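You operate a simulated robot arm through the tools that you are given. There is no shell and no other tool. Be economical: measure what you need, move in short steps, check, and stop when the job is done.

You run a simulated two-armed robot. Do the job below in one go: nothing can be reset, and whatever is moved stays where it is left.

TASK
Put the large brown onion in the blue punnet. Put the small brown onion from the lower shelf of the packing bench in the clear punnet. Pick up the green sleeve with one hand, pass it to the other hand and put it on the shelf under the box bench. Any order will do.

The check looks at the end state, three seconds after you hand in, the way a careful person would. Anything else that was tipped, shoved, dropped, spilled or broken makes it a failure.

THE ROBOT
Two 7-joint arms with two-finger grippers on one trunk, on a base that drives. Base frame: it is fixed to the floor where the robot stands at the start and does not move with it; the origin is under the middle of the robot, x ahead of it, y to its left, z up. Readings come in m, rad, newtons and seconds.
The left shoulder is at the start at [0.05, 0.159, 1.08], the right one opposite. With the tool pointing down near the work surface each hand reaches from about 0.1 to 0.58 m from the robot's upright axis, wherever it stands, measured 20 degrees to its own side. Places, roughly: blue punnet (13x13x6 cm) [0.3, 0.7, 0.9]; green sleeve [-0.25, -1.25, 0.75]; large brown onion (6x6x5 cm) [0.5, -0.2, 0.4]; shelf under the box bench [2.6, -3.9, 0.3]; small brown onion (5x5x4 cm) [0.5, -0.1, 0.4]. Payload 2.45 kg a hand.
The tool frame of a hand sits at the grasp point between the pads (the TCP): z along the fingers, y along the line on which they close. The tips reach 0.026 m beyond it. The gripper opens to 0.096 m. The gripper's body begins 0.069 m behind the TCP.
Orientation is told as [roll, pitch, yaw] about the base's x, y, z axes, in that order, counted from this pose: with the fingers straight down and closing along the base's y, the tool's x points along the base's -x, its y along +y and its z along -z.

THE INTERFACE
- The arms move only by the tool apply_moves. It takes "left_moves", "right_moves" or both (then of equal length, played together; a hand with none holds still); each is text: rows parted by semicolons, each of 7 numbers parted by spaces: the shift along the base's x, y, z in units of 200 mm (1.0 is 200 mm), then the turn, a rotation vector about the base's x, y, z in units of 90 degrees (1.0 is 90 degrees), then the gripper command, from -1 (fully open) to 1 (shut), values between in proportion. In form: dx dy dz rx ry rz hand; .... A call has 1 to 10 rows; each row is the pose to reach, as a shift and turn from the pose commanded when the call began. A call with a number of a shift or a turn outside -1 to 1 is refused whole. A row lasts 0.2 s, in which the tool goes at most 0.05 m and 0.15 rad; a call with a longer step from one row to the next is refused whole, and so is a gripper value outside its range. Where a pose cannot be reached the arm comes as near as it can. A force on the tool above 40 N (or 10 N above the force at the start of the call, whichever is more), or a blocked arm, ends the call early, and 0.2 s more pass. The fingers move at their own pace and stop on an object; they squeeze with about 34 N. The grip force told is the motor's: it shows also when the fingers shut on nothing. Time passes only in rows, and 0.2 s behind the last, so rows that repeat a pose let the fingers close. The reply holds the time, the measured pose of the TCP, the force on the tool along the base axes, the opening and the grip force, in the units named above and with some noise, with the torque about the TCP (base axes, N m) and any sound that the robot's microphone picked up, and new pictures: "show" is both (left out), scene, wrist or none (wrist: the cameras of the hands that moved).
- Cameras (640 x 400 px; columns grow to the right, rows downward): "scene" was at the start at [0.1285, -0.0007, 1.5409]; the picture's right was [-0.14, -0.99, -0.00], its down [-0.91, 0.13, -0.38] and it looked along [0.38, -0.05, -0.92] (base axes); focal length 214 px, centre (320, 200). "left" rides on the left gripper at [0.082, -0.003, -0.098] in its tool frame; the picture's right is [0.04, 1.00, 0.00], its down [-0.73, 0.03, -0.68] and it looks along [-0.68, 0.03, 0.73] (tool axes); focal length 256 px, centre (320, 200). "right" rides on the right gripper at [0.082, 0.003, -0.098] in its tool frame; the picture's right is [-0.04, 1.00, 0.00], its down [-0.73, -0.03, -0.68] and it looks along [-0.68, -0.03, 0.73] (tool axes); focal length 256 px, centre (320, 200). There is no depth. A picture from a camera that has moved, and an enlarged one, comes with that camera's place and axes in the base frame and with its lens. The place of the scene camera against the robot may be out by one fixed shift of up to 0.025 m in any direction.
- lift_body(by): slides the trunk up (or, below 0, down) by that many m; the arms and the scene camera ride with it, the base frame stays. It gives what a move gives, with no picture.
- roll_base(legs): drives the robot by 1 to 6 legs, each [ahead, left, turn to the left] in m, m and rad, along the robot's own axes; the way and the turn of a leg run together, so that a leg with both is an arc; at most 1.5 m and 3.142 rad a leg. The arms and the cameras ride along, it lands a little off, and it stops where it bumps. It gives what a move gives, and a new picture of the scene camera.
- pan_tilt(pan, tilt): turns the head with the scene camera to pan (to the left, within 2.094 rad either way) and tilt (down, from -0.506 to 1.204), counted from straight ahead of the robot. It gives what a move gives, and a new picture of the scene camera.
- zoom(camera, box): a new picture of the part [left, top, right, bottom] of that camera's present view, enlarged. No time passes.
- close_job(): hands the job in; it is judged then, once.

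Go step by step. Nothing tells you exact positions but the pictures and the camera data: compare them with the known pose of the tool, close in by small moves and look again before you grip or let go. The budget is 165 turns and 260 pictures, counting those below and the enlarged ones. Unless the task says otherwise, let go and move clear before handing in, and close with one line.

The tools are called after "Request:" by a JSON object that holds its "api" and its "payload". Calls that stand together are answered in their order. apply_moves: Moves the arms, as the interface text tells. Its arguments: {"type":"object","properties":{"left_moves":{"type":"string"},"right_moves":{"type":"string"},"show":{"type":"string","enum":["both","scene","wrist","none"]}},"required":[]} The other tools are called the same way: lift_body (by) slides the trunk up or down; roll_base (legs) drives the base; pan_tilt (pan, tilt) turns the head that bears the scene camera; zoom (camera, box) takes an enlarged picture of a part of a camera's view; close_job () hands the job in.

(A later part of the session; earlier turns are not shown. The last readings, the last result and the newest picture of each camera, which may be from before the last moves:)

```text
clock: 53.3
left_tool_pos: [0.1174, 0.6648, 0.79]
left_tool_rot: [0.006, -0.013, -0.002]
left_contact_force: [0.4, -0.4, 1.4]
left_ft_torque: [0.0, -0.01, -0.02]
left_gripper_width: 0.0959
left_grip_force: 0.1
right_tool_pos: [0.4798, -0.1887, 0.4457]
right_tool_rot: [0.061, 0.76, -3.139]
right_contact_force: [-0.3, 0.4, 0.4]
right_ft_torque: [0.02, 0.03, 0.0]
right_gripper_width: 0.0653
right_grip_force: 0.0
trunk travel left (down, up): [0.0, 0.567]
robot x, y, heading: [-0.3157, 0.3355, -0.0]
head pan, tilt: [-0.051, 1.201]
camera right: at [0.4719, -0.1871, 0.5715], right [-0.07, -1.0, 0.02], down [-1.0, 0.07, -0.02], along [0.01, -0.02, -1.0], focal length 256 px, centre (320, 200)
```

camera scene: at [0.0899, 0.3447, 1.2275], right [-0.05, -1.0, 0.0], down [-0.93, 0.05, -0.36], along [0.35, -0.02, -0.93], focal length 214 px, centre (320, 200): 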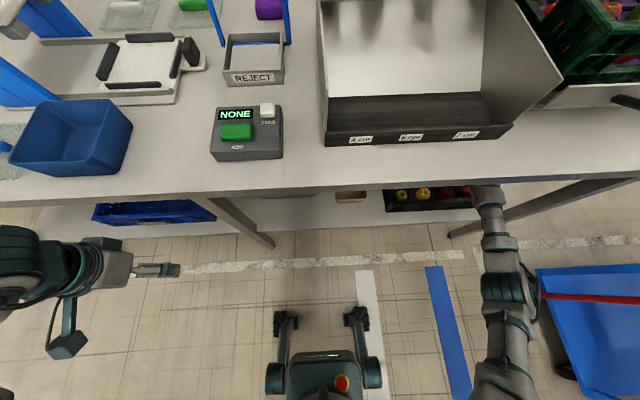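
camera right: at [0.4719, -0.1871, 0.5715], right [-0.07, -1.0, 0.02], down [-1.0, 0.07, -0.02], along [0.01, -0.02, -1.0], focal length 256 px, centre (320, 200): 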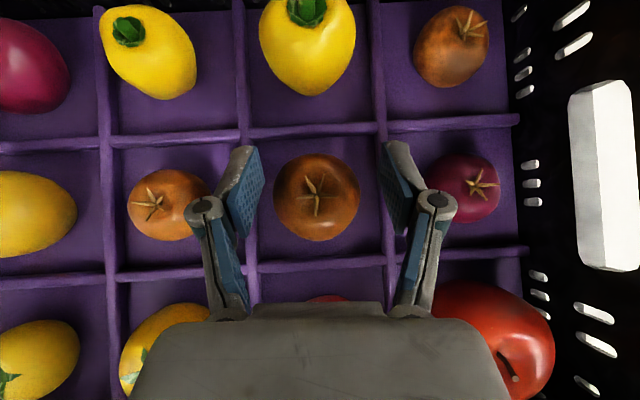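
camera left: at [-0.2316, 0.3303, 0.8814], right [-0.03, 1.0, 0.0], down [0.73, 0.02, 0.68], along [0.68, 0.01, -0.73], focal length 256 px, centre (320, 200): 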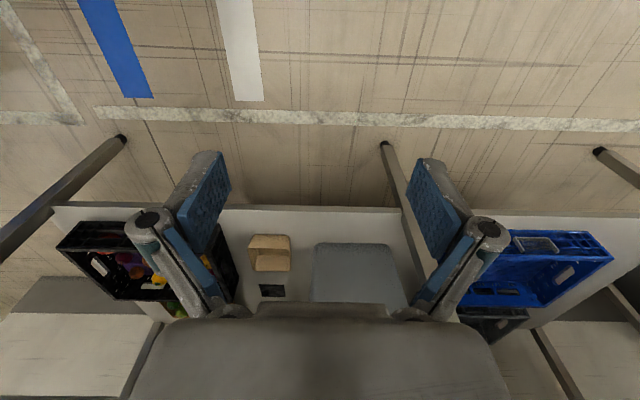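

Request:
{"api": "apply_moves", "payload": {"right_moves": "0 0.012 -0.05 0 0 0 -0.36; 0 0.014 -0.12 0 0 0 -0.36; 0 0.014 -0.2 0 0 0 -0.36", "show": "wrist"}}

```text
clock: 54.2
left_tool_pos: [0.1127, 0.6663, 0.7923]
left_tool_rot: [0.004, -0.019, -0.002]
left_contact_force: [-0.2, 0.4, -0.7]
left_ft_torque: [-0.03, -0.03, 0.0]
left_gripper_width: 0.096
left_grip_force: 0.1
right_tool_pos: [0.4859, -0.1901, 0.4262]
right_tool_rot: [0.071, 0.797, -3.135]
right_contact_force: [-4.1, 6.0, 22.5]
right_ft_torque: [-0.09, 0.1, -0.11]
right_gripper_width: 0.0513
right_grip_force: 34.5
trunk travel left (down, up): [0.0, 0.567]
robot x, y, heading: [-0.3189, 0.3388, 0.002]
head pan, tilt: [-0.051, 1.201]
stopped in row 3 (right hand): the force on the tool passed its limit at 46 N (the readings are from after the stop); the commanded pose is now the measured one
camera right: at [0.4737, -0.1874, 0.5525], right [-0.07, -1.0, 0.02], down [-1.0, 0.07, -0.05], along [0.05, -0.02, -1.0], focal length 256 px, centre (320, 200)
```

right: 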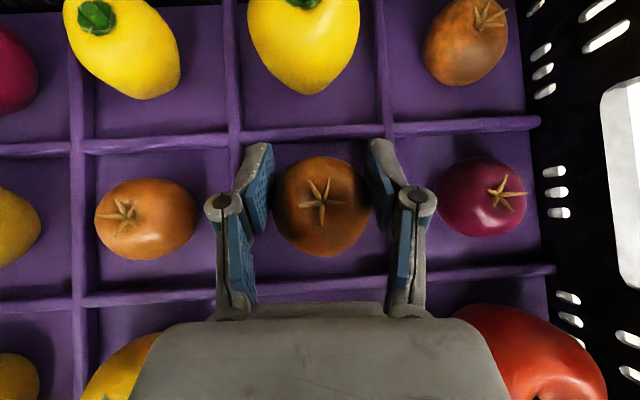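

The tips meet the tray dividers in this orientation, so I'll lift, open and yaw the hand ~40° so that the fingers go into the cell's corners.

Request:
{"api": "apply_moves", "payload": {"right_moves": "0 0 0.03 0 0 0 -0.4; 0 0 0.15 0 0 0 -0.5; 0 0 0.3 0 0 0 -0.5", "show": "none"}}

Request:
{"api": "apply_moves", "payload": {"right_moves": "0 0 0 0 0 -0.09 -0.5; 0 0 0 0 0 -0.18 -0.5; 0 0 0 0 0 -0.27 -0.5; 0 0 0 0 0 -0.36 -0.5; 0 0 0 0 0 -0.45 -0.5", "show": "both"}}

```text
clock: 55.0
left_tool_pos: [0.1134, 0.6636, 0.7927]
left_tool_rot: [0.007, -0.019, -0.002]
left_contact_force: [0.0, -0.3, 0.1]
left_ft_torque: [0.02, 0.01, -0.01]
left_gripper_width: 0.096
left_grip_force: 0.0
right_tool_pos: [0.4838, -0.191, 0.4786]
right_tool_rot: [0.068, 0.782, -3.135]
right_contact_force: [-0.5, -0.3, 0.2]
right_ft_torque: [-0.01, -0.02, 0.0]
right_gripper_width: 0.0724
right_grip_force: 0.2
trunk travel left (down, up): [0.0, 0.567]
robot x, y, heading: [-0.3153, 0.3372, -0.002]
head pan, tilt: [-0.051, 1.201]
```

```text
clock: 56.2
left_tool_pos: [0.1155, 0.6638, 0.7931]
left_tool_rot: [0.005, -0.016, -0.003]
left_contact_force: [0.2, 0.2, -0.6]
left_ft_torque: [0.0, 0.02, 0.02]
left_gripper_width: 0.096
left_grip_force: 0.0
right_tool_pos: [0.484, -0.192, 0.4779]
right_tool_rot: [0.072, 0.784, 2.437]
right_contact_force: [-0.6, -0.3, 0.2]
right_ft_torque: [-0.03, 0.0, -0.01]
right_gripper_width: 0.0724
right_grip_force: 0.0
trunk travel left (down, up): [0.0, 0.567]
robot x, y, heading: [-0.3182, 0.3396, -0.005]
head pan, tilt: [-0.051, 1.201]
camera scene: at [0.0897, 0.3453, 1.2276], right [-0.05, -1.0, 0.0], down [-0.93, 0.05, -0.36], along [0.36, -0.02, -0.93], focal length 214 px, centre (320, 200)
camera right: at [0.4781, -0.1832, 0.6047], right [-0.7, -0.71, 0.02], down [-0.71, 0.7, -0.04], along [0.01, -0.04, -1.0], focal length 256 px, centre (320, 200)
```

scene: 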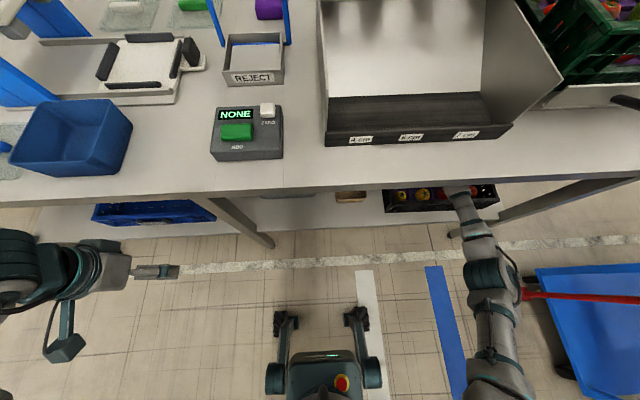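
right: 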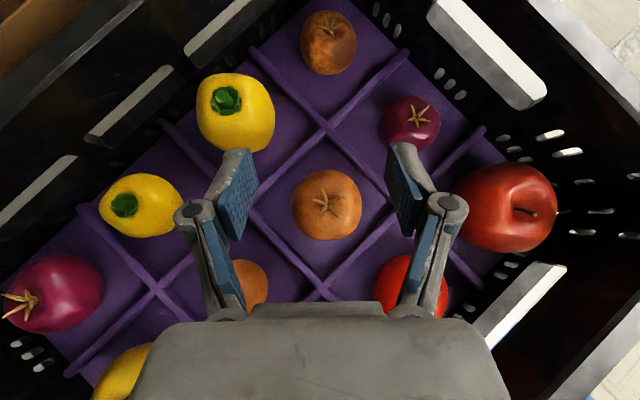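

Request:
{"api": "apply_moves", "payload": {"right_moves": "-0.078 0.03 0 0 0 0 -0.5; -0.078 0.03 -0.15 0 0 0 -0.42; -0.078 0.03 -0.25 0 0 0 -0.42; -0.078 0.03 -0.35 0 0 0 -0.42", "show": "wrist"}}

```text
clock: 57.2
left_tool_pos: [0.1134, 0.6653, 0.7948]
left_tool_rot: [0.002, -0.024, -0.003]
left_contact_force: [-0.5, -0.4, 0.0]
left_ft_torque: [0.0, 0.05, 0.03]
left_gripper_width: 0.096
left_grip_force: 0.1
right_tool_pos: [0.4714, -0.1868, 0.4187]
right_tool_rot: [0.061, 0.795, 2.433]
right_contact_force: [4.6, -1.6, 23.2]
right_ft_torque: [0.7, -0.8, -0.12]
right_gripper_width: 0.0686
right_grip_force: 5.9
trunk travel left (down, up): [0.0, 0.567]
robot x, y, heading: [-0.3132, 0.3365, -0.004]
head pan, tilt: [-0.051, 1.201]
camera right: at [0.463, -0.1772, 0.5442], right [-0.7, -0.71, 0.01], down [-0.71, 0.7, -0.05], along [0.03, -0.05, -1.0], focal length 256 px, centre (320, 200)
```

right: 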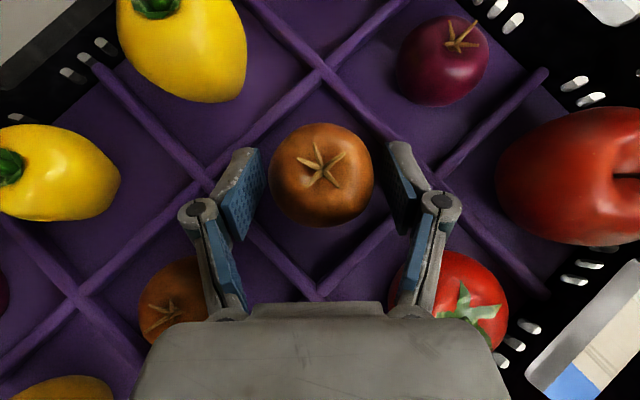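

Request:
{"api": "apply_moves", "payload": {"right_moves": "0 0 0.035 0 0 0 -0.42; 0 0 0.035 0 0 0 0.5; 0 0 0.035 0 0 0 0.5; 0 0 0.035 0 0 0 0.5; 0 0 0.035 0 0 0 0.5", "show": "wrist"}}

```text
clock: 58.4
left_tool_pos: [0.1128, 0.6651, 0.7927]
left_tool_rot: [0.003, -0.022, -0.002]
left_contact_force: [1.5, -0.5, 0.4]
left_ft_torque: [-0.01, 0.0, -0.01]
left_gripper_width: 0.096
left_grip_force: 0.1
right_tool_pos: [0.4687, -0.1844, 0.4204]
right_tool_rot: [0.066, 0.788, 2.44]
right_contact_force: [4.1, 12.5, 25.9]
right_ft_torque: [0.79, -0.79, 0.31]
right_gripper_width: 0.0508
right_grip_force: 33.9
trunk travel left (down, up): [0.0, 0.567]
robot x, y, heading: [-0.318, 0.3373, -0.006]
head pan, tilt: [-0.051, 1.201]
camera right: at [0.4624, -0.1743, 0.5471], right [-0.7, -0.71, 0.02], down [-0.71, 0.7, -0.04], along [0.02, -0.04, -1.0], focal length 256 px, centre (320, 200)
```

right: 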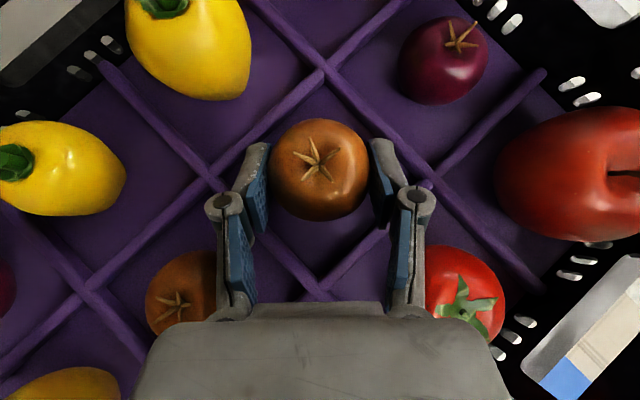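

Request:
{"api": "apply_moves", "payload": {"right_moves": "0 0 0.05 0 0 0 0.5; 0 0 0.1 0 0 0 0.5; 0 0 0.2 0 0 0 0.5; 0 0 0.3 0 0 0 0.5", "show": "wrist"}}

```text
clock: 59.4
left_tool_pos: [0.115, 0.6635, 0.7917]
left_tool_rot: [0.006, -0.016, -0.001]
left_contact_force: [0.2, 0.3, 0.7]
left_ft_torque: [-0.01, -0.02, -0.04]
left_gripper_width: 0.0958
left_grip_force: 0.0
right_tool_pos: [0.4687, -0.1855, 0.4751]
right_tool_rot: [0.073, 0.782, 2.443]
right_contact_force: [0.0, 0.1, -0.4]
right_ft_torque: [0.02, -0.02, -0.03]
right_gripper_width: 0.0507
right_grip_force: 34.2
trunk travel left (down, up): [0.0, 0.567]
robot x, y, heading: [-0.3137, 0.3394, -0.003]
head pan, tilt: [-0.051, 1.201]
camera right: at [0.4629, -0.1768, 0.6015], right [-0.7, -0.71, 0.02], down [-0.71, 0.7, -0.04], along [0.01, -0.04, -1.0], focal length 256 px, centre (320, 200)
```

right: 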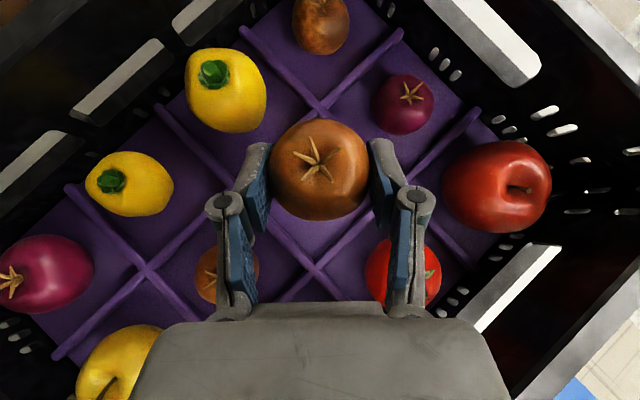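

Request:
{"api": "apply_moves", "payload": {"right_moves": "0 0 0.2 0 0 0 0.5; -0.1 0 0.25 0 0 0 0.5; -0.25 0 0.3 0 0 0 0.5; -0.45 0.02 0.3 0 0 0 0.5; -0.65 0.05 0.3 0 0 0 0.5; -0.85 0.08 0.3 0 0 0 0.5; -1 0.1 0.3 0 0 0 0.5", "show": "wrist"}}

```text
clock: 61.0
left_tool_pos: [0.1153, 0.6629, 0.792]
left_tool_rot: [0.007, -0.02, -0.003]
left_contact_force: [0.6, -0.2, 0.1]
left_ft_torque: [0.0, 0.02, 0.03]
left_gripper_width: 0.0962
left_grip_force: 0.1
right_tool_pos: [0.2682, -0.1649, 0.536]
right_tool_rot: [0.069, 0.784, 2.441]
right_contact_force: [0.3, 0.0, -0.4]
right_ft_torque: [0.02, -0.01, -0.03]
right_gripper_width: 0.0504
right_grip_force: 34.6
trunk travel left (down, up): [0.0, 0.567]
robot x, y, heading: [-0.3172, 0.3395, -0.004]
head pan, tilt: [-0.051, 1.201]
camera right: at [0.2624, -0.1554, 0.6627], right [-0.7, -0.71, 0.02], down [-0.71, 0.7, -0.04], along [0.01, -0.04, -1.0], focal length 256 px, centre (320, 200)
```

right: 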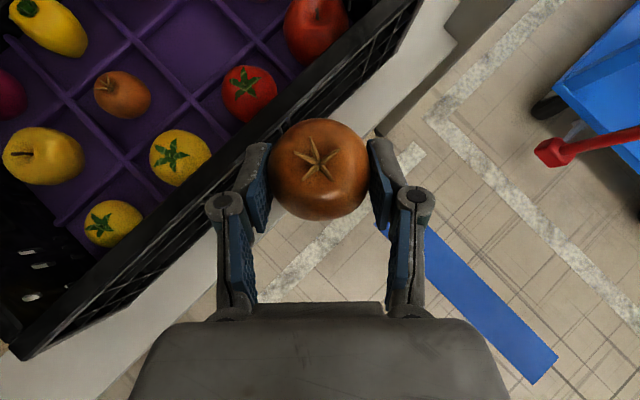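

Request:
{"api": "roll_base", "payload": {"legs": [[-0.35, 0, 0]]}}

Request:
{"api": "lift_body", "payload": {"by": 0.4}}

Request:
{"api": "pan_tilt", "payload": {"pan": 0.3, "tilt": 0.9}}

```text
clock: 63.2
left_tool_pos: [-0.2394, 0.6657, 0.7941]
left_tool_rot: [0.006, -0.019, 0.0]
left_contact_force: [-0.3, -0.1, -0.1]
left_ft_torque: [-0.02, 0.0, 0.01]
left_gripper_width: 0.0962
left_grip_force: 0.1
right_tool_pos: [-0.0828, -0.1619, 0.5353]
right_tool_rot: [0.067, 0.783, 2.445]
right_contact_force: [0.6, -1.1, 0.1]
right_ft_torque: [0.02, 0.02, -0.05]
right_gripper_width: 0.0508
right_grip_force: 34.3
trunk travel left (down, up): [0.0, 0.567]
robot x, y, heading: [-0.6654, 0.3344, 0.003]
head pan, tilt: [-0.051, 1.201]
camera scene: at [-0.265, 0.3464, 1.2282], right [-0.05, -1.0, 0.0], down [-0.93, 0.05, -0.36], along [0.36, -0.02, -0.93], focal length 214 px, centre (320, 200)
```

scene: 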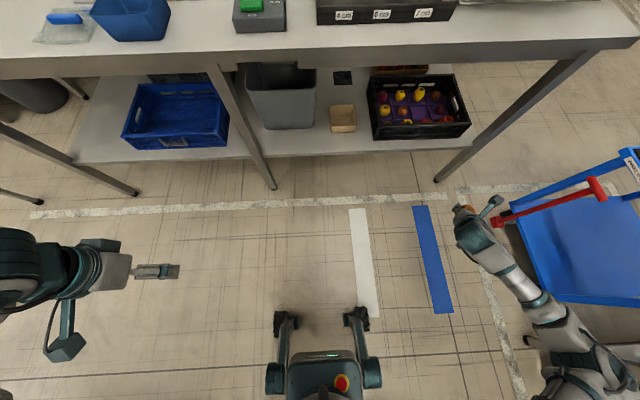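

```text
clock: 67.1
left_tool_pos: [-0.2416, 0.6653, 1.1939]
left_tool_rot: [0.007, -0.022, -0.001]
left_contact_force: [-0.5, -0.3, 0.4]
left_ft_torque: [-0.03, 0.0, -0.01]
left_gripper_width: 0.0958
left_grip_force: 0.0
right_tool_pos: [-0.0836, -0.1622, 0.9389]
right_tool_rot: [0.065, 0.786, 2.44]
right_contact_force: [0.3, -0.2, -1.1]
right_ft_torque: [-0.03, -0.02, 0.05]
right_gripper_width: 0.0502
right_grip_force: 34.0
trunk travel left (down, up): [-0.4, 0.167]
robot x, y, heading: [-0.6714, 0.3363, -0.002]
head pan, tilt: [-0.051, 1.201]
```

```text
clock: 67.9
left_tool_pos: [-0.2416, 0.6646, 1.1958]
left_tool_rot: [0.007, -0.022, 0.0]
left_contact_force: [-0.6, -0.2, -0.6]
left_ft_torque: [0.0, -0.01, 0.05]
left_gripper_width: 0.096
left_grip_force: 0.1
right_tool_pos: [-0.0833, -0.1619, 0.9395]
right_tool_rot: [0.063, 0.787, 2.441]
right_contact_force: [0.4, 0.5, -0.2]
right_ft_torque: [0.0, -0.03, -0.02]
right_gripper_width: 0.0503
right_grip_force: 34.1
trunk travel left (down, up): [-0.4, 0.167]
robot x, y, heading: [-0.6675, 0.34, 0.003]
head pan, tilt: [0.3, 0.901]
camera scene: at [-0.5937, 0.3711, 1.7106], right [0.3, -0.96, 0.0], down [-0.75, -0.23, -0.62], along [0.59, 0.18, -0.79], focal length 214 px, centre (320, 200)
```

scene: 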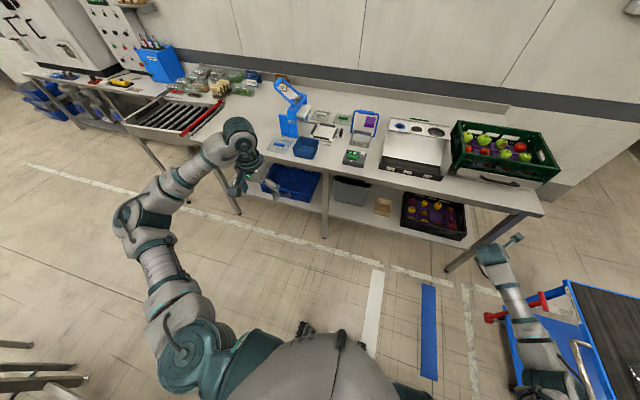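

Request:
{"api": "apply_moves", "payload": {"left_moves": "-0.2 0 0 0 0 0 -1; -0.4 0 0 0 0 0 -1; -0.6 0 0 0 0 0 -1; -0.8 0 0.1 0 0 0 -1; -0.9 -0.1 0.2 0 0 0 -1; -0.9 -0.2 0.3 0 0 0 -1; -0.9 -0.3 0.3 0 0 0 -1", "right_moves": "0 0 0.1 0.06 0.06 0 0.5; 0 0 0.2 0.12 0.12 0 0.5; 0 0 0.3 0.18 0.18 0 0.5; 0 0 0.4 0.24 0.24 0 0.5; 0 0 0.5 0.3 0.3 0 0.5; 0 0 0.6 0.35 0.35 0 0.5; 0 0 0.6 0.35 0.35 0 0.5", "show": "none"}}

Request:
{"api": "roll_base", "payload": {"legs": [[0, 0.58, 0], [0.4, 0, 0]]}}

```text
clock: 69.5
left_tool_pos: [-0.4225, 0.6036, 1.2572]
left_tool_rot: [0.006, -0.023, 0.002]
left_contact_force: [0.2, -1.2, 0.3]
left_ft_torque: [0.03, -0.01, -0.01]
left_gripper_width: 0.0961
left_grip_force: 0.0
right_tool_pos: [-0.0837, -0.1625, 1.0577]
right_tool_rot: [0.006, 0.01, 2.416]
right_contact_force: [-0.3, 0.0, -0.4]
right_ft_torque: [0.01, -0.01, 0.02]
right_gripper_width: 0.0501
right_grip_force: 33.8
trunk travel left (down, up): [-0.4, 0.167]
robot x, y, heading: [-0.6684, 0.3374, 0.001]
head pan, tilt: [0.3, 0.901]
```

```text
clock: 74.9
left_tool_pos: [-0.0276, 1.1854, 1.2557]
left_tool_rot: [0.002, -0.024, 0.013]
left_contact_force: [0.4, 0.0, -0.2]
left_ft_torque: [-0.03, -0.04, 0.0]
left_gripper_width: 0.0959
left_grip_force: 0.1
right_tool_pos: [0.3178, 0.421, 1.0609]
right_tool_rot: [0.008, 0.014, 2.425]
right_contact_force: [0.1, -0.3, -0.4]
right_ft_torque: [0.04, 0.02, -0.02]
right_gripper_width: 0.0504
right_grip_force: 33.8
trunk travel left (down, up): [-0.4, 0.167]
robot x, y, heading: [-0.2694, 0.9106, 0.012]
head pan, tilt: [0.3, 0.901]
camera scene: at [-0.1977, 0.9437, 1.7108], right [0.3, -0.95, 0.0], down [-0.75, -0.24, -0.62], along [0.59, 0.19, -0.78], focal length 214 px, centre (320, 200)
```

scene: 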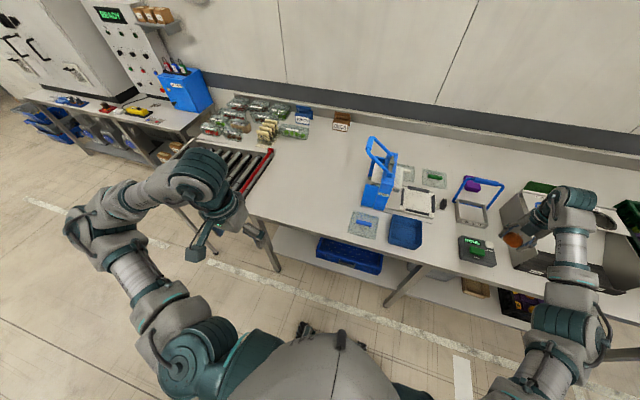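

Request:
{"api": "apply_moves", "payload": {"right_moves": "0 0.2 0 0 0 0 0.5; 0 0.4 0 0 0 0 0.5; 0 0.6 0 0 0 0 0.5; 0 0.8 0 0 0 0 0.5; 0 1 0 0 0 0 0.5", "show": "none"}}

Request:
{"api": "apply_moves", "payload": {"right_moves": "0 0.15 0 0 0 0 0.5; 0 0.3 0 0 0 0 0.5; 0 0.45 0 0 0 0 0.5; 0 0.6 0 0 0 0 0.5", "show": "both"}}

```text
clock: 76.1
left_tool_pos: [-0.0287, 1.1982, 1.2531]
left_tool_rot: [-0.004, -0.024, 0.013]
left_contact_force: [-0.6, 0.2, -0.4]
left_ft_torque: [-0.01, -0.02, 0.02]
left_gripper_width: 0.0962
left_grip_force: 0.0
right_tool_pos: [0.3183, 0.6302, 1.0649]
right_tool_rot: [0.013, 0.019, 2.428]
right_contact_force: [0.3, 0.9, 0.0]
right_ft_torque: [-0.08, 0.06, 0.01]
right_gripper_width: 0.0503
right_grip_force: 33.9
trunk travel left (down, up): [-0.4, 0.167]
robot x, y, heading: [-0.2689, 0.9126, 0.003]
head pan, tilt: [0.3, 0.901]
```

```text
clock: 77.1
left_tool_pos: [-0.0281, 1.1939, 1.2536]
left_tool_rot: [-0.004, -0.023, 0.014]
left_contact_force: [-0.2, 0.1, -0.2]
left_ft_torque: [-0.01, 0.0, 0.01]
left_gripper_width: 0.0962
left_grip_force: 0.0
right_tool_pos: [0.3156, 0.7487, 1.0626]
right_tool_rot: [0.012, 0.021, 2.425]
right_contact_force: [0.5, 0.5, -0.7]
right_ft_torque: [-0.06, -0.03, -0.03]
right_gripper_width: 0.0501
right_grip_force: 33.9
trunk travel left (down, up): [-0.4, 0.167]
robot x, y, heading: [-0.2723, 0.9153, 0.009]
head pan, tilt: [0.3, 0.901]
camera scene: at [-0.1952, 0.9601, 1.7104], right [0.31, -0.95, 0.01], down [-0.75, -0.24, -0.62], along [0.59, 0.18, -0.79], focal length 214 px, centre (320, 200)
camera right: at [0.375, 0.6934, 1.1633], right [-0.69, -0.73, 0.01], down [-0.54, 0.52, 0.66], along [-0.49, 0.45, -0.75], focal length 256 px, centre (320, 200)
```

scene: 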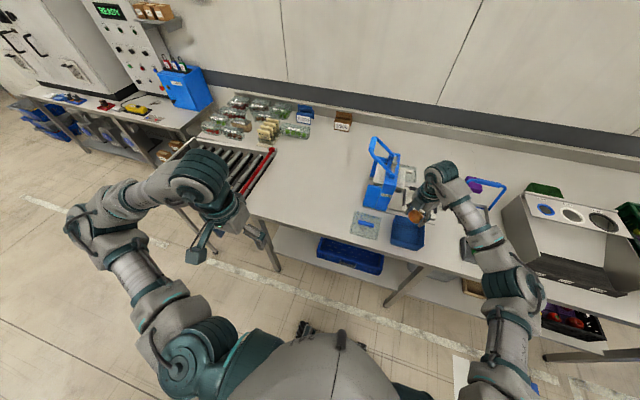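
right: 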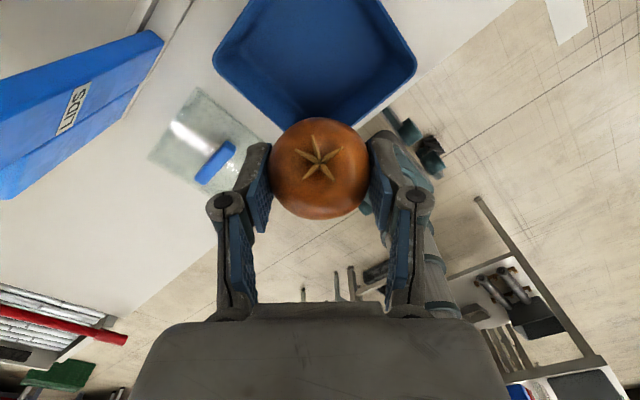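

Request:
{"api": "apply_moves", "payload": {"right_moves": "0.08 -0.07 0 0 0 0 0.5; 0.08 -0.07 -0.15 0 0 0 0.5; 0.08 -0.07 -0.3 0 0 0 0.5; 0.08 -0.07 -0.45 0 0 0 0.5", "show": "wrist"}}

Request:
{"api": "zoom", "payload": {"camera": "scene", "box": [340, 160, 500, 280]}}

```text
clock: 78.1
left_tool_pos: [-0.0287, 1.1905, 1.2534]
left_tool_rot: [0.0, -0.024, 0.012]
left_contact_force: [0.3, -0.4, 0.6]
left_ft_torque: [-0.04, -0.03, -0.03]
left_gripper_width: 0.0961
left_grip_force: 0.1
right_tool_pos: [0.3334, 0.7296, 0.9736]
right_tool_rot: [0.01, 0.019, 2.426]
right_contact_force: [-0.4, 0.7, -0.4]
right_ft_torque: [-0.02, -0.01, 0.01]
right_gripper_width: 0.0502
right_grip_force: 33.8
trunk travel left (down, up): [-0.4, 0.167]
robot x, y, heading: [-0.2728, 0.9145, 0.011]
head pan, tilt: [0.3, 0.901]
camera right: at [0.3919, 0.6752, 1.0729], right [-0.69, -0.73, 0.01], down [-0.54, 0.52, 0.67], along [-0.49, 0.45, -0.75], focal length 256 px, centre (320, 200)
```

right: 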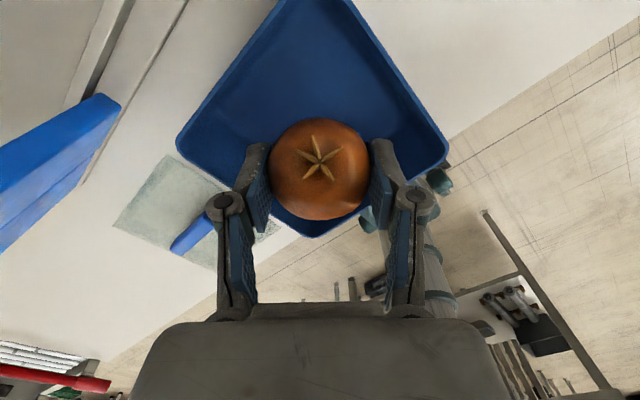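

```text
3.33 times, centred on (420, 220) of scene
camera zoom: at [-0.1947, 0.9539, 1.7104], right [0.31, -0.95, 0.0], down [-0.75, -0.24, -0.62], along [0.59, 0.19, -0.79], focal length 715 px, centre (-13, 133)
```

zoom: 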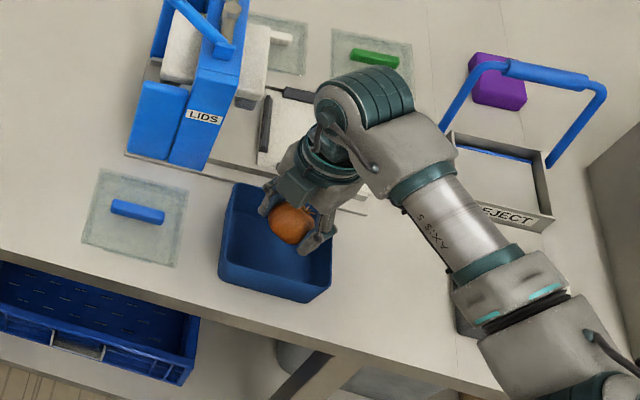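

Request:
{"api": "apply_moves", "payload": {"right_moves": "-0.02 0.035 -0.1 0 0 0 0.5; -0.02 0.035 -0.2 0 0 0 0.5; -0.02 0.035 -0.3 0 0 0 0.5", "show": "wrist"}}

```text
clock: 78.9
left_tool_pos: [-0.0312, 1.194, 1.2548]
left_tool_rot: [-0.004, -0.029, 0.012]
left_contact_force: [-0.7, 0.6, -0.1]
left_ft_torque: [0.02, 0.0, 0.01]
left_gripper_width: 0.0958
left_grip_force: 0.0
right_tool_pos: [0.3289, 0.7395, 0.9176]
right_tool_rot: [0.006, 0.025, 2.426]
right_contact_force: [6.3, -0.7, 13.6]
right_ft_torque: [-0.03, -0.37, 0.0]
right_gripper_width: 0.0503
right_grip_force: 34.2
trunk travel left (down, up): [-0.4, 0.167]
robot x, y, heading: [-0.2716, 0.913, 0.016]
head pan, tilt: [0.3, 0.901]
camera right: at [0.3873, 0.6836, 1.0173], right [-0.69, -0.73, 0.0], down [-0.54, 0.52, 0.66], along [-0.48, 0.45, -0.75], focal length 256 px, centre (320, 200)
```

right: 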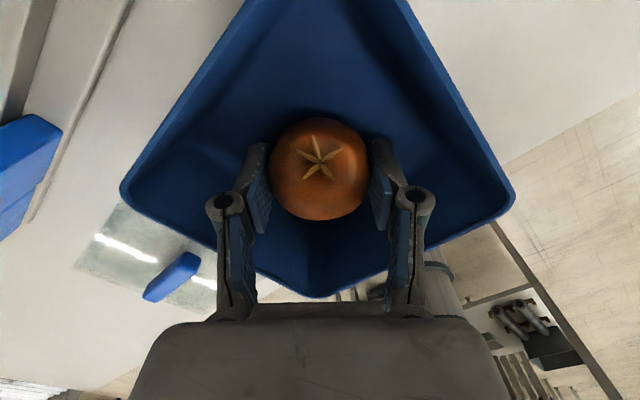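

Request:
{"api": "apply_moves", "payload": {"right_moves": "0 0 0.02 0 0 0 0.5; 0 0 0.02 0 0 0 0; 0 0 0.02 0 0 0 -0.4; 0 0 0.02 0 0 0 -0.6; 0 0 0.02 0 0 0 -0.7; 0 0 0.15 0 0 0 -0.7; 0 0 0.35 0 0 0 -0.7; 0 0 0.55 0 0 0 -0.7; 0 0 0.75 0 0 0 -0.7; 0 0 0.95 0 0 0 -0.7", "show": "both"}}

```text
clock: 81.1
left_tool_pos: [-0.0295, 1.1885, 1.2552]
left_tool_rot: [-0.001, -0.026, 0.013]
left_contact_force: [-0.1, 0.5, -0.3]
left_ft_torque: [0.04, -0.04, 0.02]
left_gripper_width: 0.096
left_grip_force: 0.1
right_tool_pos: [0.3276, 0.7359, 1.105]
right_tool_rot: [0.007, 0.018, 2.427]
right_contact_force: [-0.2, -0.4, -0.6]
right_ft_torque: [0.01, 0.04, -0.04]
right_gripper_width: 0.0816
right_grip_force: 0.1
trunk travel left (down, up): [-0.4, 0.167]
robot x, y, heading: [-0.2719, 0.9142, 0.012]
head pan, tilt: [0.3, 0.901]
camera scene: at [-0.1965, 0.9482, 1.7107], right [0.31, -0.95, 0.0], down [-0.75, -0.24, -0.62], along [0.59, 0.19, -0.79], focal length 214 px, centre (320, 200)
camera right: at [0.3874, 0.6816, 1.2042], right [-0.69, -0.73, 0.01], down [-0.54, 0.52, 0.67], along [-0.49, 0.45, -0.75], focal length 256 px, centre (320, 200)
```

scene: 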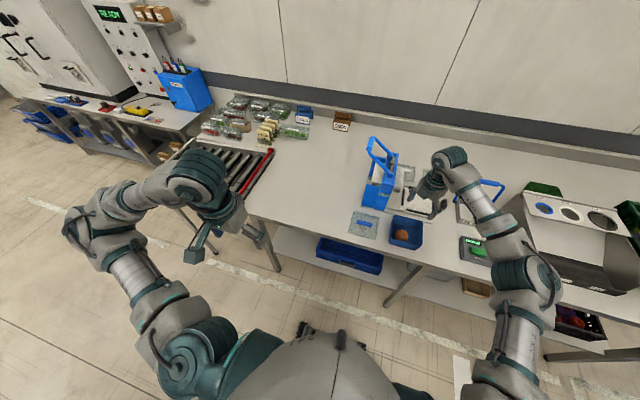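
right: 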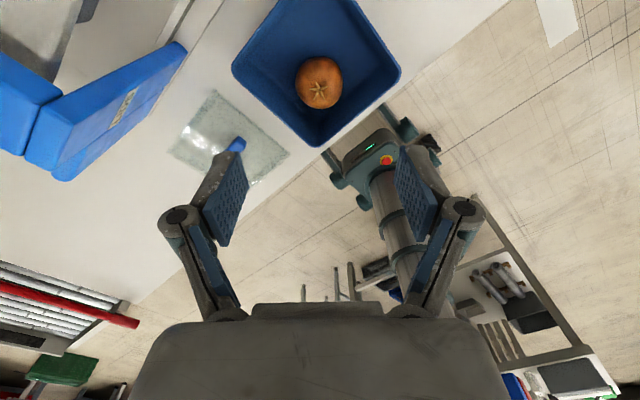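

Large onion is in the blue punnet. Going back for the small one.

Request:
{"api": "roll_base", "payload": {"legs": [[-0.4, 0, 0], [0, -0.51, -0.012]]}}

Request:
{"api": "lift_body", "payload": {"by": -0.4}}

Request:
{"api": "apply_moves", "payload": {"right_moves": "0 -0.2 0 -0.06 -0.06 0 -0.42; 0 -0.4 0 -0.12 -0.12 0 -0.42; 0 -0.6 -0.1 -0.18 -0.18 0 -0.42; 0 -0.8 -0.2 -0.24 -0.24 0 -0.42; 0 -1 -0.3 -0.3 -0.3 0 -0.42; 0 -1 -0.5 -0.35 -0.35 0 -0.42; 0 -1 -0.7 -0.35 -0.35 0 -0.42; 0 -1 -0.8 -0.35 -0.35 0 -0.42", "show": "both"}}

```text
clock: 86.1
left_tool_pos: [-0.4212, 0.6884, 1.252]
left_tool_rot: [-0.006, -0.025, 0.004]
left_contact_force: [-0.2, 0.2, -0.1]
left_ft_torque: [-0.02, -0.05, 0.02]
left_gripper_width: 0.0962
left_grip_force: 0.0
right_tool_pos: [-0.0693, 0.233, 1.1057]
right_tool_rot: [0.013, 0.022, 2.417]
right_contact_force: [-0.5, -0.2, 0.0]
right_ft_torque: [-0.04, -0.03, 0.02]
right_gripper_width: 0.0815
right_grip_force: 0.0
trunk travel left (down, up): [-0.4, 0.167]
robot x, y, heading: [-0.6709, 0.4044, -0.004]
head pan, tilt: [0.3, 0.901]
camera scene: at [-0.5918, 0.4486, 1.7105], right [0.29, -0.96, 0.01], down [-0.75, -0.23, -0.62], along [0.59, 0.18, -0.79], focal length 214 px, centre (320, 200)
```

scene: 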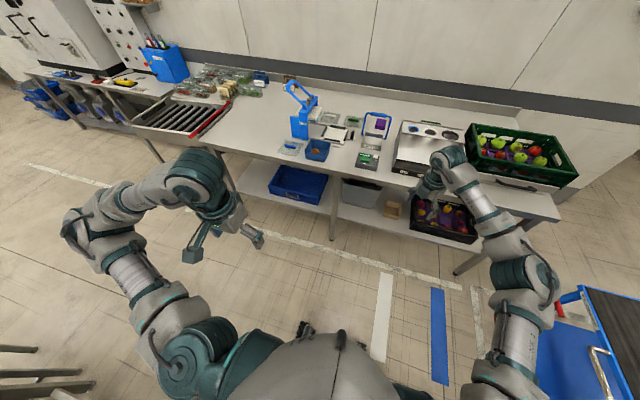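

```text
clock: 90.0
left_tool_pos: [-0.4267, 0.6808, 0.855]
left_tool_rot: [-0.004, -0.028, 0.002]
left_contact_force: [-0.3, 0.1, 0.8]
left_ft_torque: [0.0, 0.04, -0.02]
left_gripper_width: 0.0961
left_grip_force: 0.1
right_tool_pos: [-0.0726, 0.2239, 0.7082]
right_tool_rot: [0.007, 0.023, 2.416]
right_contact_force: [0.1, -0.1, 0.0]
right_ft_torque: [0.02, 0.02, 0.03]
right_gripper_width: 0.0819
right_grip_force: 0.0
trunk travel left (down, up): [0.0, 0.567]
robot x, y, heading: [-0.6632, 0.4048, -0.002]
head pan, tilt: [0.3, 0.901]
```

```text
clock: 91.8
left_tool_pos: [-0.4254, 0.6804, 0.8564]
left_tool_rot: [-0.001, -0.026, 0.004]
left_contact_force: [-0.2, 0.0, 0.4]
left_ft_torque: [-0.01, -0.01, -0.01]
left_gripper_width: 0.096
left_grip_force: 0.0
right_tool_pos: [-0.074, 0.0239, 0.5456]
right_tool_rot: [0.072, 0.797, 2.443]
right_contact_force: [1.0, 0.6, -0.7]
right_ft_torque: [-0.02, 0.04, 0.01]
right_gripper_width: 0.0682
right_grip_force: 0.1
trunk travel left (down, up): [0.0, 0.567]
robot x, y, heading: [-0.6685, 0.4014, 0.002]
head pan, tilt: [0.3, 0.901]
camera scene: at [-0.2459, 0.4377, 1.2478], right [0.29, -0.96, 0.0], down [-0.75, -0.23, -0.62], along [0.59, 0.18, -0.79], focal length 214 px, centre (320, 200)
camera right: at [-0.0808, 0.0346, 0.6725], right [-0.7, -0.71, 0.02], down [-0.71, 0.7, -0.05], along [0.02, -0.05, -1.0], focal length 256 px, centre (320, 200)
```

scene: 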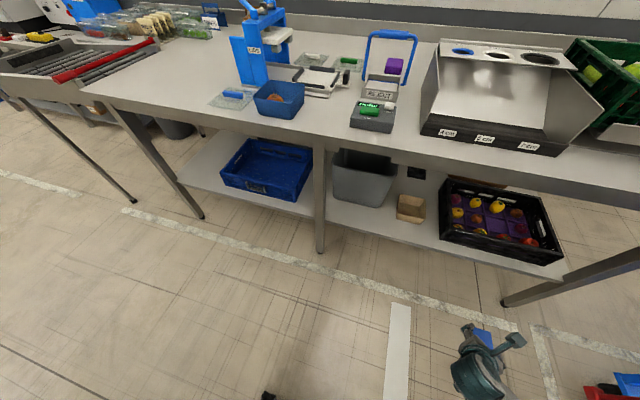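
right: 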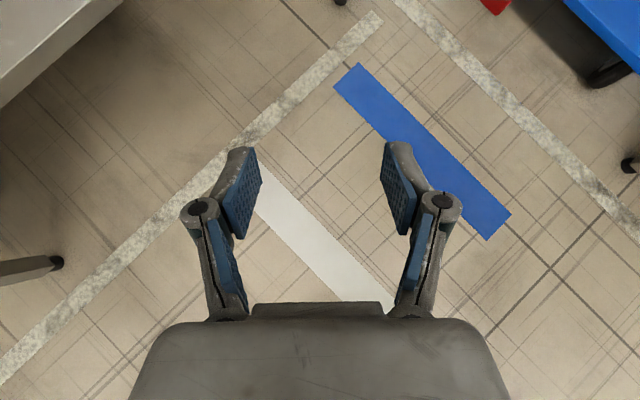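

Request:
{"api": "apply_moves", "payload": {"right_moves": "0 -0.2 0 0 0 0 -0.42; 0 -0.4 0 0 0 0 -0.42", "show": "none"}}

Request:
{"api": "roll_base", "payload": {"legs": [[0.35, 0, 0]]}}

Request:
{"api": "apply_moves", "payload": {"right_moves": "0.2 -0.05 0 0 0 0 -0.42; 0.4 -0.1 0 0 0 0 -0.42; 0.6 -0.15 -0.05 0 0 0 -0.42; 0.8 -0.2 -0.15 0 0 0 -0.42; 0.95 -0.2 -0.25 0 0 0 -0.42", "show": "both"}}

```text
clock: 92.3
left_tool_pos: [-0.4265, 0.6786, 0.8553]
left_tool_rot: [0.001, -0.028, 0.003]
left_contact_force: [-0.9, 0.8, -0.2]
left_ft_torque: [0.03, 0.0, -0.01]
left_gripper_width: 0.096
left_grip_force: 0.0
right_tool_pos: [-0.0722, -0.0563, 0.5455]
right_tool_rot: [0.067, 0.793, 2.442]
right_contact_force: [-0.4, 0.4, 0.1]
right_ft_torque: [0.02, 0.03, 0.01]
right_gripper_width: 0.0684
right_grip_force: 0.1
trunk travel left (down, up): [0.0, 0.567]
robot x, y, heading: [-0.6682, 0.4025, 0.001]
head pan, tilt: [0.3, 0.901]
```

```text
clock: 94.7
left_tool_pos: [-0.0694, 0.6809, 0.8551]
left_tool_rot: [-0.001, -0.03, 0.007]
left_contact_force: [0.5, 0.3, 0.4]
left_ft_torque: [-0.01, 0.03, 0.02]
left_gripper_width: 0.096
left_grip_force: 0.1
right_tool_pos: [0.2862, -0.0559, 0.5437]
right_tool_rot: [0.071, 0.794, 2.444]
right_contact_force: [0.4, -0.6, -0.6]
right_ft_torque: [-0.05, -0.01, -0.03]
right_gripper_width: 0.0681
right_grip_force: 0.0
trunk travel left (down, up): [0.0, 0.567]
robot x, y, heading: [-0.3086, 0.4024, 0.002]
head pan, tilt: [0.3, 0.901]
camera scene: at [0.1103, 0.4379, 1.2477], right [0.3, -0.95, 0.0], down [-0.75, -0.23, -0.62], along [0.59, 0.18, -0.79], focal length 214 px, centre (320, 200)
```

scene: 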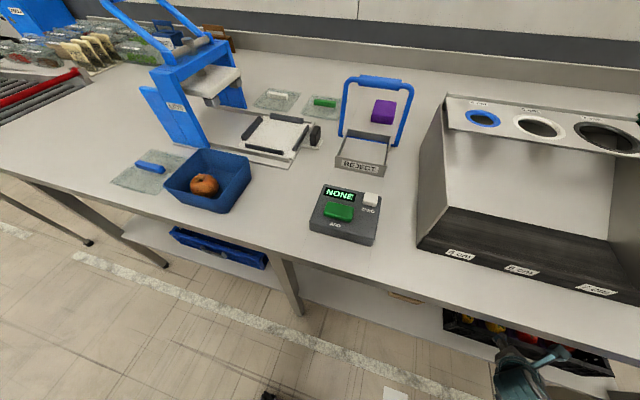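

```text
clock: 95.8
left_tool_pos: [-0.0732, 0.6825, 0.8561]
left_tool_rot: [0.0, -0.031, 0.006]
left_contact_force: [-1.0, 0.5, 0.2]
left_ft_torque: [0.01, -0.03, 0.01]
left_gripper_width: 0.0959
left_grip_force: 0.1
right_tool_pos: [0.4737, -0.096, 0.4991]
right_tool_rot: [0.067, 0.798, 2.445]
right_contact_force: [-0.3, 1.0, -0.3]
right_ft_torque: [-0.01, 0.01, 0.0]
right_gripper_width: 0.068
right_grip_force: 0.0
trunk travel left (down, up): [0.0, 0.567]
robot x, y, heading: [-0.3136, 0.405, 0.002]
head pan, tilt: [0.3, 0.901]
camera scene: at [0.1113, 0.4387, 1.2472], right [0.3, -0.96, 0.0], down [-0.75, -0.23, -0.62], along [0.59, 0.18, -0.79], focal length 214 px, centre (320, 200)
camera right: at [0.4661, -0.0849, 0.6253], right [-0.7, -0.72, 0.02], down [-0.72, 0.7, -0.05], along [0.03, -0.05, -1.0], focal length 256 px, centre (320, 200)
```

scene: 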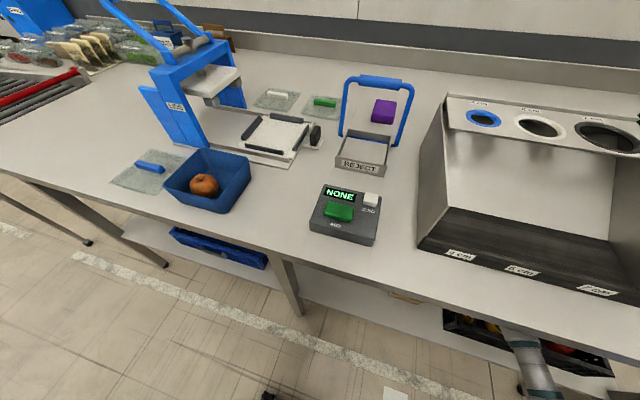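
right: 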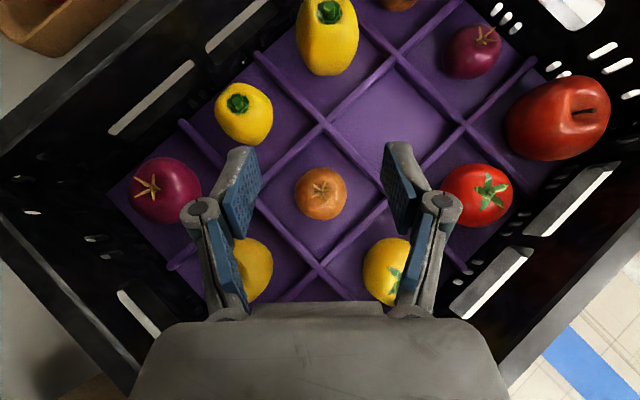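

Request:
{"api": "apply_moves", "payload": {"right_moves": "-0.034 0.025 -0.1 0 0 0 -0.3; -0.034 0.025 -0.2 0 0 0 -0.3; -0.034 0.025 -0.3 0 0 0 -0.3; -0.034 0.025 -0.39 0 0 0 -0.3", "show": "wrist"}}

```text
clock: 96.8
left_tool_pos: [-0.0746, 0.682, 0.8556]
left_tool_rot: [-0.002, -0.034, 0.005]
left_contact_force: [-0.5, -0.1, 0.1]
left_ft_torque: [0.02, 0.01, 0.0]
left_gripper_width: 0.0958
left_grip_force: 0.0
right_tool_pos: [0.4662, -0.0908, 0.4227]
right_tool_rot: [0.062, 0.806, 2.438]
right_contact_force: [1.6, -5.3, 7.8]
right_ft_torque: [0.16, -0.24, -0.18]
right_gripper_width: 0.0618
right_grip_force: 0.1
trunk travel left (down, up): [0.0, 0.567]
robot x, y, heading: [-0.3129, 0.4034, -0.002]
head pan, tilt: [0.3, 0.901]
camera right: at [0.4579, -0.0806, 0.5489], right [-0.7, -0.71, 0.01], down [-0.71, 0.7, -0.06], along [0.03, -0.05, -1.0], focal length 256 px, centre (320, 200)
```

right: 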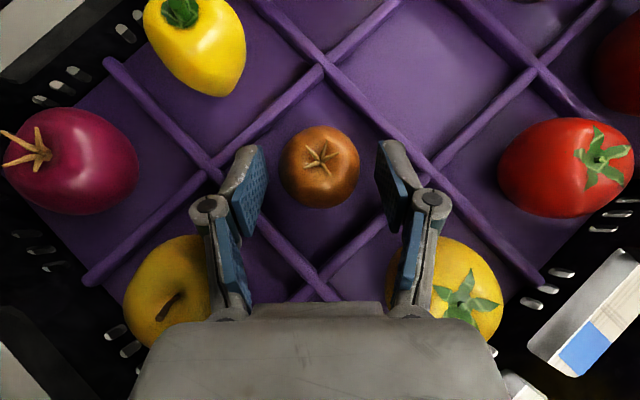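

Request:
{"api": "apply_moves", "payload": {"right_moves": "0.018 -0.018 -0.03 0 0 0 -0.3; 0.018 -0.018 -0.03 0 0 0 0.1; 0.018 -0.018 -0.03 0 0 0 0.6; 0.018 -0.018 -0.03 0 0 0 0.6; 0.018 -0.018 -0.03 0 0 0 0.6", "show": "wrist"}}

```text
clock: 98.0
left_tool_pos: [-0.0767, 0.6845, 0.8571]
left_tool_rot: [-0.005, -0.036, 0.006]
left_contact_force: [0.3, -0.5, 0.4]
left_ft_torque: [0.0, 0.03, 0.01]
left_gripper_width: 0.096
left_grip_force: 0.0
right_tool_pos: [0.4713, -0.0908, 0.4212]
right_tool_rot: [0.057, 0.805, 2.44]
right_contact_force: [-1.7, 16.0, 32.2]
right_ft_torque: [0.79, -0.74, 0.39]
right_gripper_width: 0.0428
right_grip_force: 34.2
trunk travel left (down, up): [0.0, 0.567]
robot x, y, heading: [-0.3097, 0.4022, 0.003]
head pan, tilt: [0.3, 0.901]
camera right: at [0.4615, -0.08, 0.547], right [-0.7, -0.72, 0.01], down [-0.72, 0.69, -0.06], along [0.04, -0.05, -1.0], focal length 256 px, centre (320, 200)
```

right: 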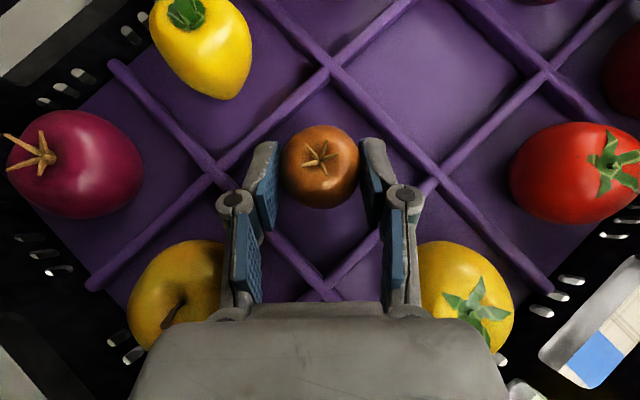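

Request:
{"api": "apply_moves", "payload": {"right_moves": "0 0 0.05 0 0 0 0.6; 0 0 0.1 0 0 0 0.6; 0 0 0.2 0 0 0 0.6; 0 0 0.3 0 0 0 0.6; 0 0 0.3 0 0 0 0.6", "show": "wrist"}}

```text
clock: 99.2
left_tool_pos: [-0.0744, 0.6814, 0.8557]
left_tool_rot: [-0.001, -0.03, 0.004]
left_contact_force: [0.3, -0.7, 0.8]
left_ft_torque: [0.02, 0.0, -0.02]
left_gripper_width: 0.0961
left_grip_force: 0.1
right_tool_pos: [0.4701, -0.0937, 0.4732]
right_tool_rot: [0.067, 0.798, 2.442]
right_contact_force: [-0.4, -0.3, 0.8]
right_ft_torque: [0.01, -0.01, 0.01]
right_gripper_width: 0.0422
right_grip_force: 34.6
trunk travel left (down, up): [0.0, 0.567]
robot x, y, heading: [-0.3087, 0.4047, 0.0]
head pan, tilt: [0.3, 0.901]
camera right: at [0.4616, -0.0841, 0.599], right [-0.7, -0.71, 0.02], down [-0.71, 0.7, -0.05], along [0.03, -0.05, -1.0], focal length 256 px, centre (320, 200)
```

right: 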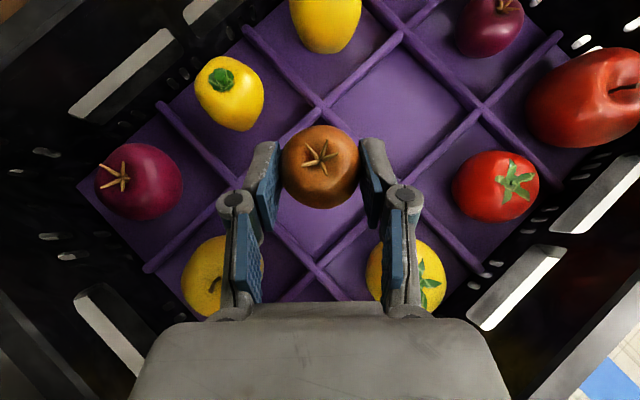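

Request:
{"api": "apply_moves", "payload": {"right_moves": "0 0 0.2 0 0 0 0.6; -0.1 0 0.25 0 0 0 0.6; -0.25 0 0.3 0 0 0 0.6; -0.45 0 0.3 0 0 0 0.6; -0.65 0 0.3 0 0 0 0.6; -0.85 0 0.3 0 0 0 0.6; -1 0 0.3 0 0 0 0.6", "show": "none"}}

Request:
{"api": "roll_base", "payload": {"legs": [[-0.4, 0, 0]]}}

Request:
{"api": "lift_body", "payload": {"by": 0.35}}

Request:
{"api": "apply_moves", "payload": {"right_moves": "0 0 0.1 0.06 0.06 0 0.6; 0 0 0.2 0.12 0.12 0 0.6; 0 0 0.3 0.18 0.18 0 0.6; 0 0 0.4 0.24 0.24 0 0.6; 0 0 0.5 0.3 0.3 0 0.6; 0 0 0.6 0.35 0.35 0 0.6; 0 0 0.6 0.35 0.35 0 0.6", "show": "wrist"}}

Request:
{"api": "pan_tilt", "payload": {"pan": -0.9, "tilt": 0.7}}

```text
clock: 100.8
left_tool_pos: [-0.0746, 0.6811, 0.8565]
left_tool_rot: [-0.001, -0.031, 0.005]
left_contact_force: [-0.1, 0.4, -0.7]
left_ft_torque: [-0.01, 0.0, 0.0]
left_gripper_width: 0.0962
left_grip_force: 0.0
right_tool_pos: [0.2697, -0.0941, 0.5333]
right_tool_rot: [0.062, 0.798, 2.44]
right_contact_force: [0.1, 0.3, -0.5]
right_ft_torque: [0.01, 0.01, 0.0]
right_gripper_width: 0.0424
right_grip_force: 34.1
trunk travel left (down, up): [0.0, 0.567]
robot x, y, heading: [-0.3094, 0.4041, -0.001]
head pan, tilt: [0.3, 0.901]
```

```text
clock: 103.3
left_tool_pos: [-0.4695, 0.6807, 0.8566]
left_tool_rot: [-0.002, -0.034, 0.008]
left_contact_force: [0.2, -0.7, -0.1]
left_ft_torque: [-0.03, -0.02, -0.02]
left_gripper_width: 0.0957
left_grip_force: 0.1
right_tool_pos: [-0.1203, -0.0923, 0.5343]
right_tool_rot: [0.063, 0.799, 2.445]
right_contact_force: [0.3, -0.4, -0.4]
right_ft_torque: [0.02, -0.05, -0.04]
right_gripper_width: 0.0421
right_grip_force: 34.0
trunk travel left (down, up): [0.0, 0.567]
robot x, y, heading: [-0.6997, 0.4039, 0.006]
head pan, tilt: [0.3, 0.901]
camera scene: at [-0.2837, 0.4383, 1.2482], right [0.3, -0.95, 0.0], down [-0.75, -0.24, -0.62], along [0.59, 0.19, -0.79], focal length 214 px, centre (320, 200)
```

scene: 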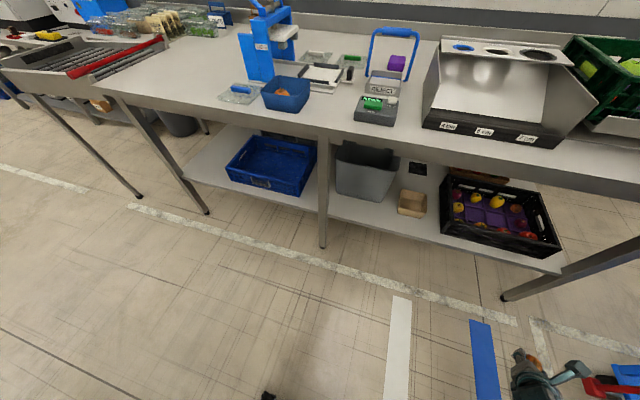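

```text
clock: 106.7
left_tool_pos: [-0.4698, 0.6813, 1.2079]
left_tool_rot: [-0.002, -0.036, 0.009]
left_contact_force: [1.0, 0.8, 0.0]
left_ft_torque: [0.0, 0.01, -0.01]
left_gripper_width: 0.0957
left_grip_force: 0.0
right_tool_pos: [-0.1234, -0.093, 0.8869]
right_tool_rot: [0.062, 0.799, 2.443]
right_contact_force: [-0.4, -0.8, -0.2]
right_ft_torque: [0.04, 0.01, 0.02]
right_gripper_width: 0.0423
right_grip_force: 33.8
trunk travel left (down, up): [-0.35, 0.217]
robot x, y, heading: [-0.7019, 0.4022, 0.008]
head pan, tilt: [0.3, 0.901]
```

```text
clock: 108.3
left_tool_pos: [-0.4727, 0.6813, 1.2085]
left_tool_rot: [-0.004, -0.037, 0.009]
left_contact_force: [0.0, -0.1, 0.9]
left_ft_torque: [-0.01, 0.01, -0.02]
left_gripper_width: 0.096
left_grip_force: 0.0
right_tool_pos: [-0.1242, -0.0935, 1.0063]
right_tool_rot: [0.0, 0.026, 2.415]
right_contact_force: [-0.1, 0.0, -0.3]
right_ft_torque: [-0.01, 0.01, -0.04]
right_gripper_width: 0.042
right_grip_force: 34.0
trunk travel left (down, up): [-0.35, 0.217]
robot x, y, heading: [-0.7044, 0.4068, 0.005]
head pan, tilt: [0.3, 0.901]
camera right: at [-0.0665, -0.1495, 1.107], right [-0.69, -0.72, 0.0], down [-0.54, 0.52, 0.66], along [-0.48, 0.46, -0.75], focal length 256 px, centre (320, 200)
```

right: 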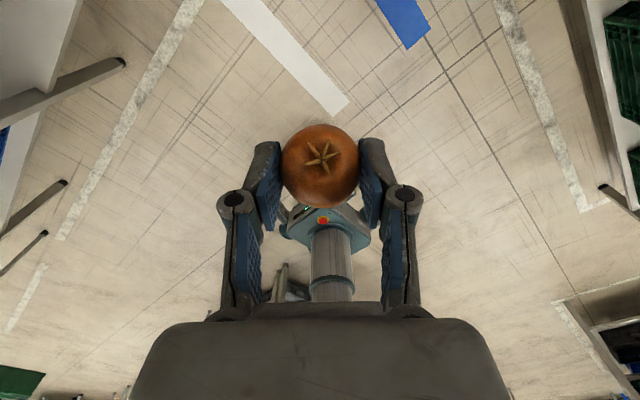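

```text
clock: 109.7
left_tool_pos: [-0.4714, 0.6806, 1.207]
left_tool_rot: [-0.002, -0.037, 0.009]
left_contact_force: [-0.2, -0.1, 0.1]
left_ft_torque: [-0.02, 0.05, -0.02]
left_gripper_width: 0.096
left_grip_force: 0.2
right_tool_pos: [-0.1231, -0.0939, 1.0066]
right_tool_rot: [0.0, 0.027, 2.417]
right_contact_force: [-0.1, 0.2, 0.2]
right_ft_torque: [-0.01, 0.0, -0.01]
right_gripper_width: 0.042
right_grip_force: 34.2
trunk travel left (down, up): [-0.35, 0.217]
robot x, y, heading: [-0.7074, 0.4017, 0.005]
head pan, tilt: [-0.901, 0.7]
camera scene: at [-0.6332, 0.3474, 1.6769], right [-0.78, -0.63, 0.0], down [-0.41, 0.5, -0.76], along [0.48, -0.6, -0.65], focal length 214 px, centre (320, 200)
```

scene: 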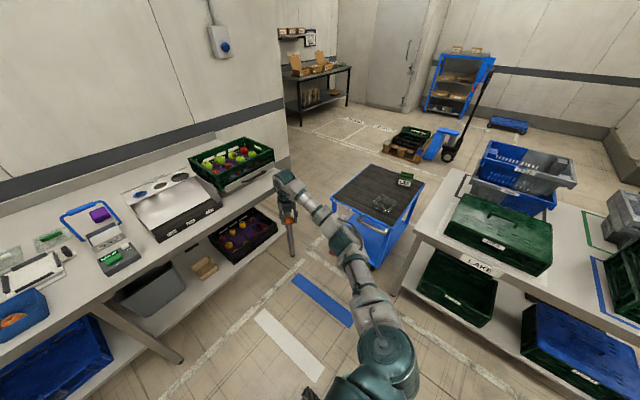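

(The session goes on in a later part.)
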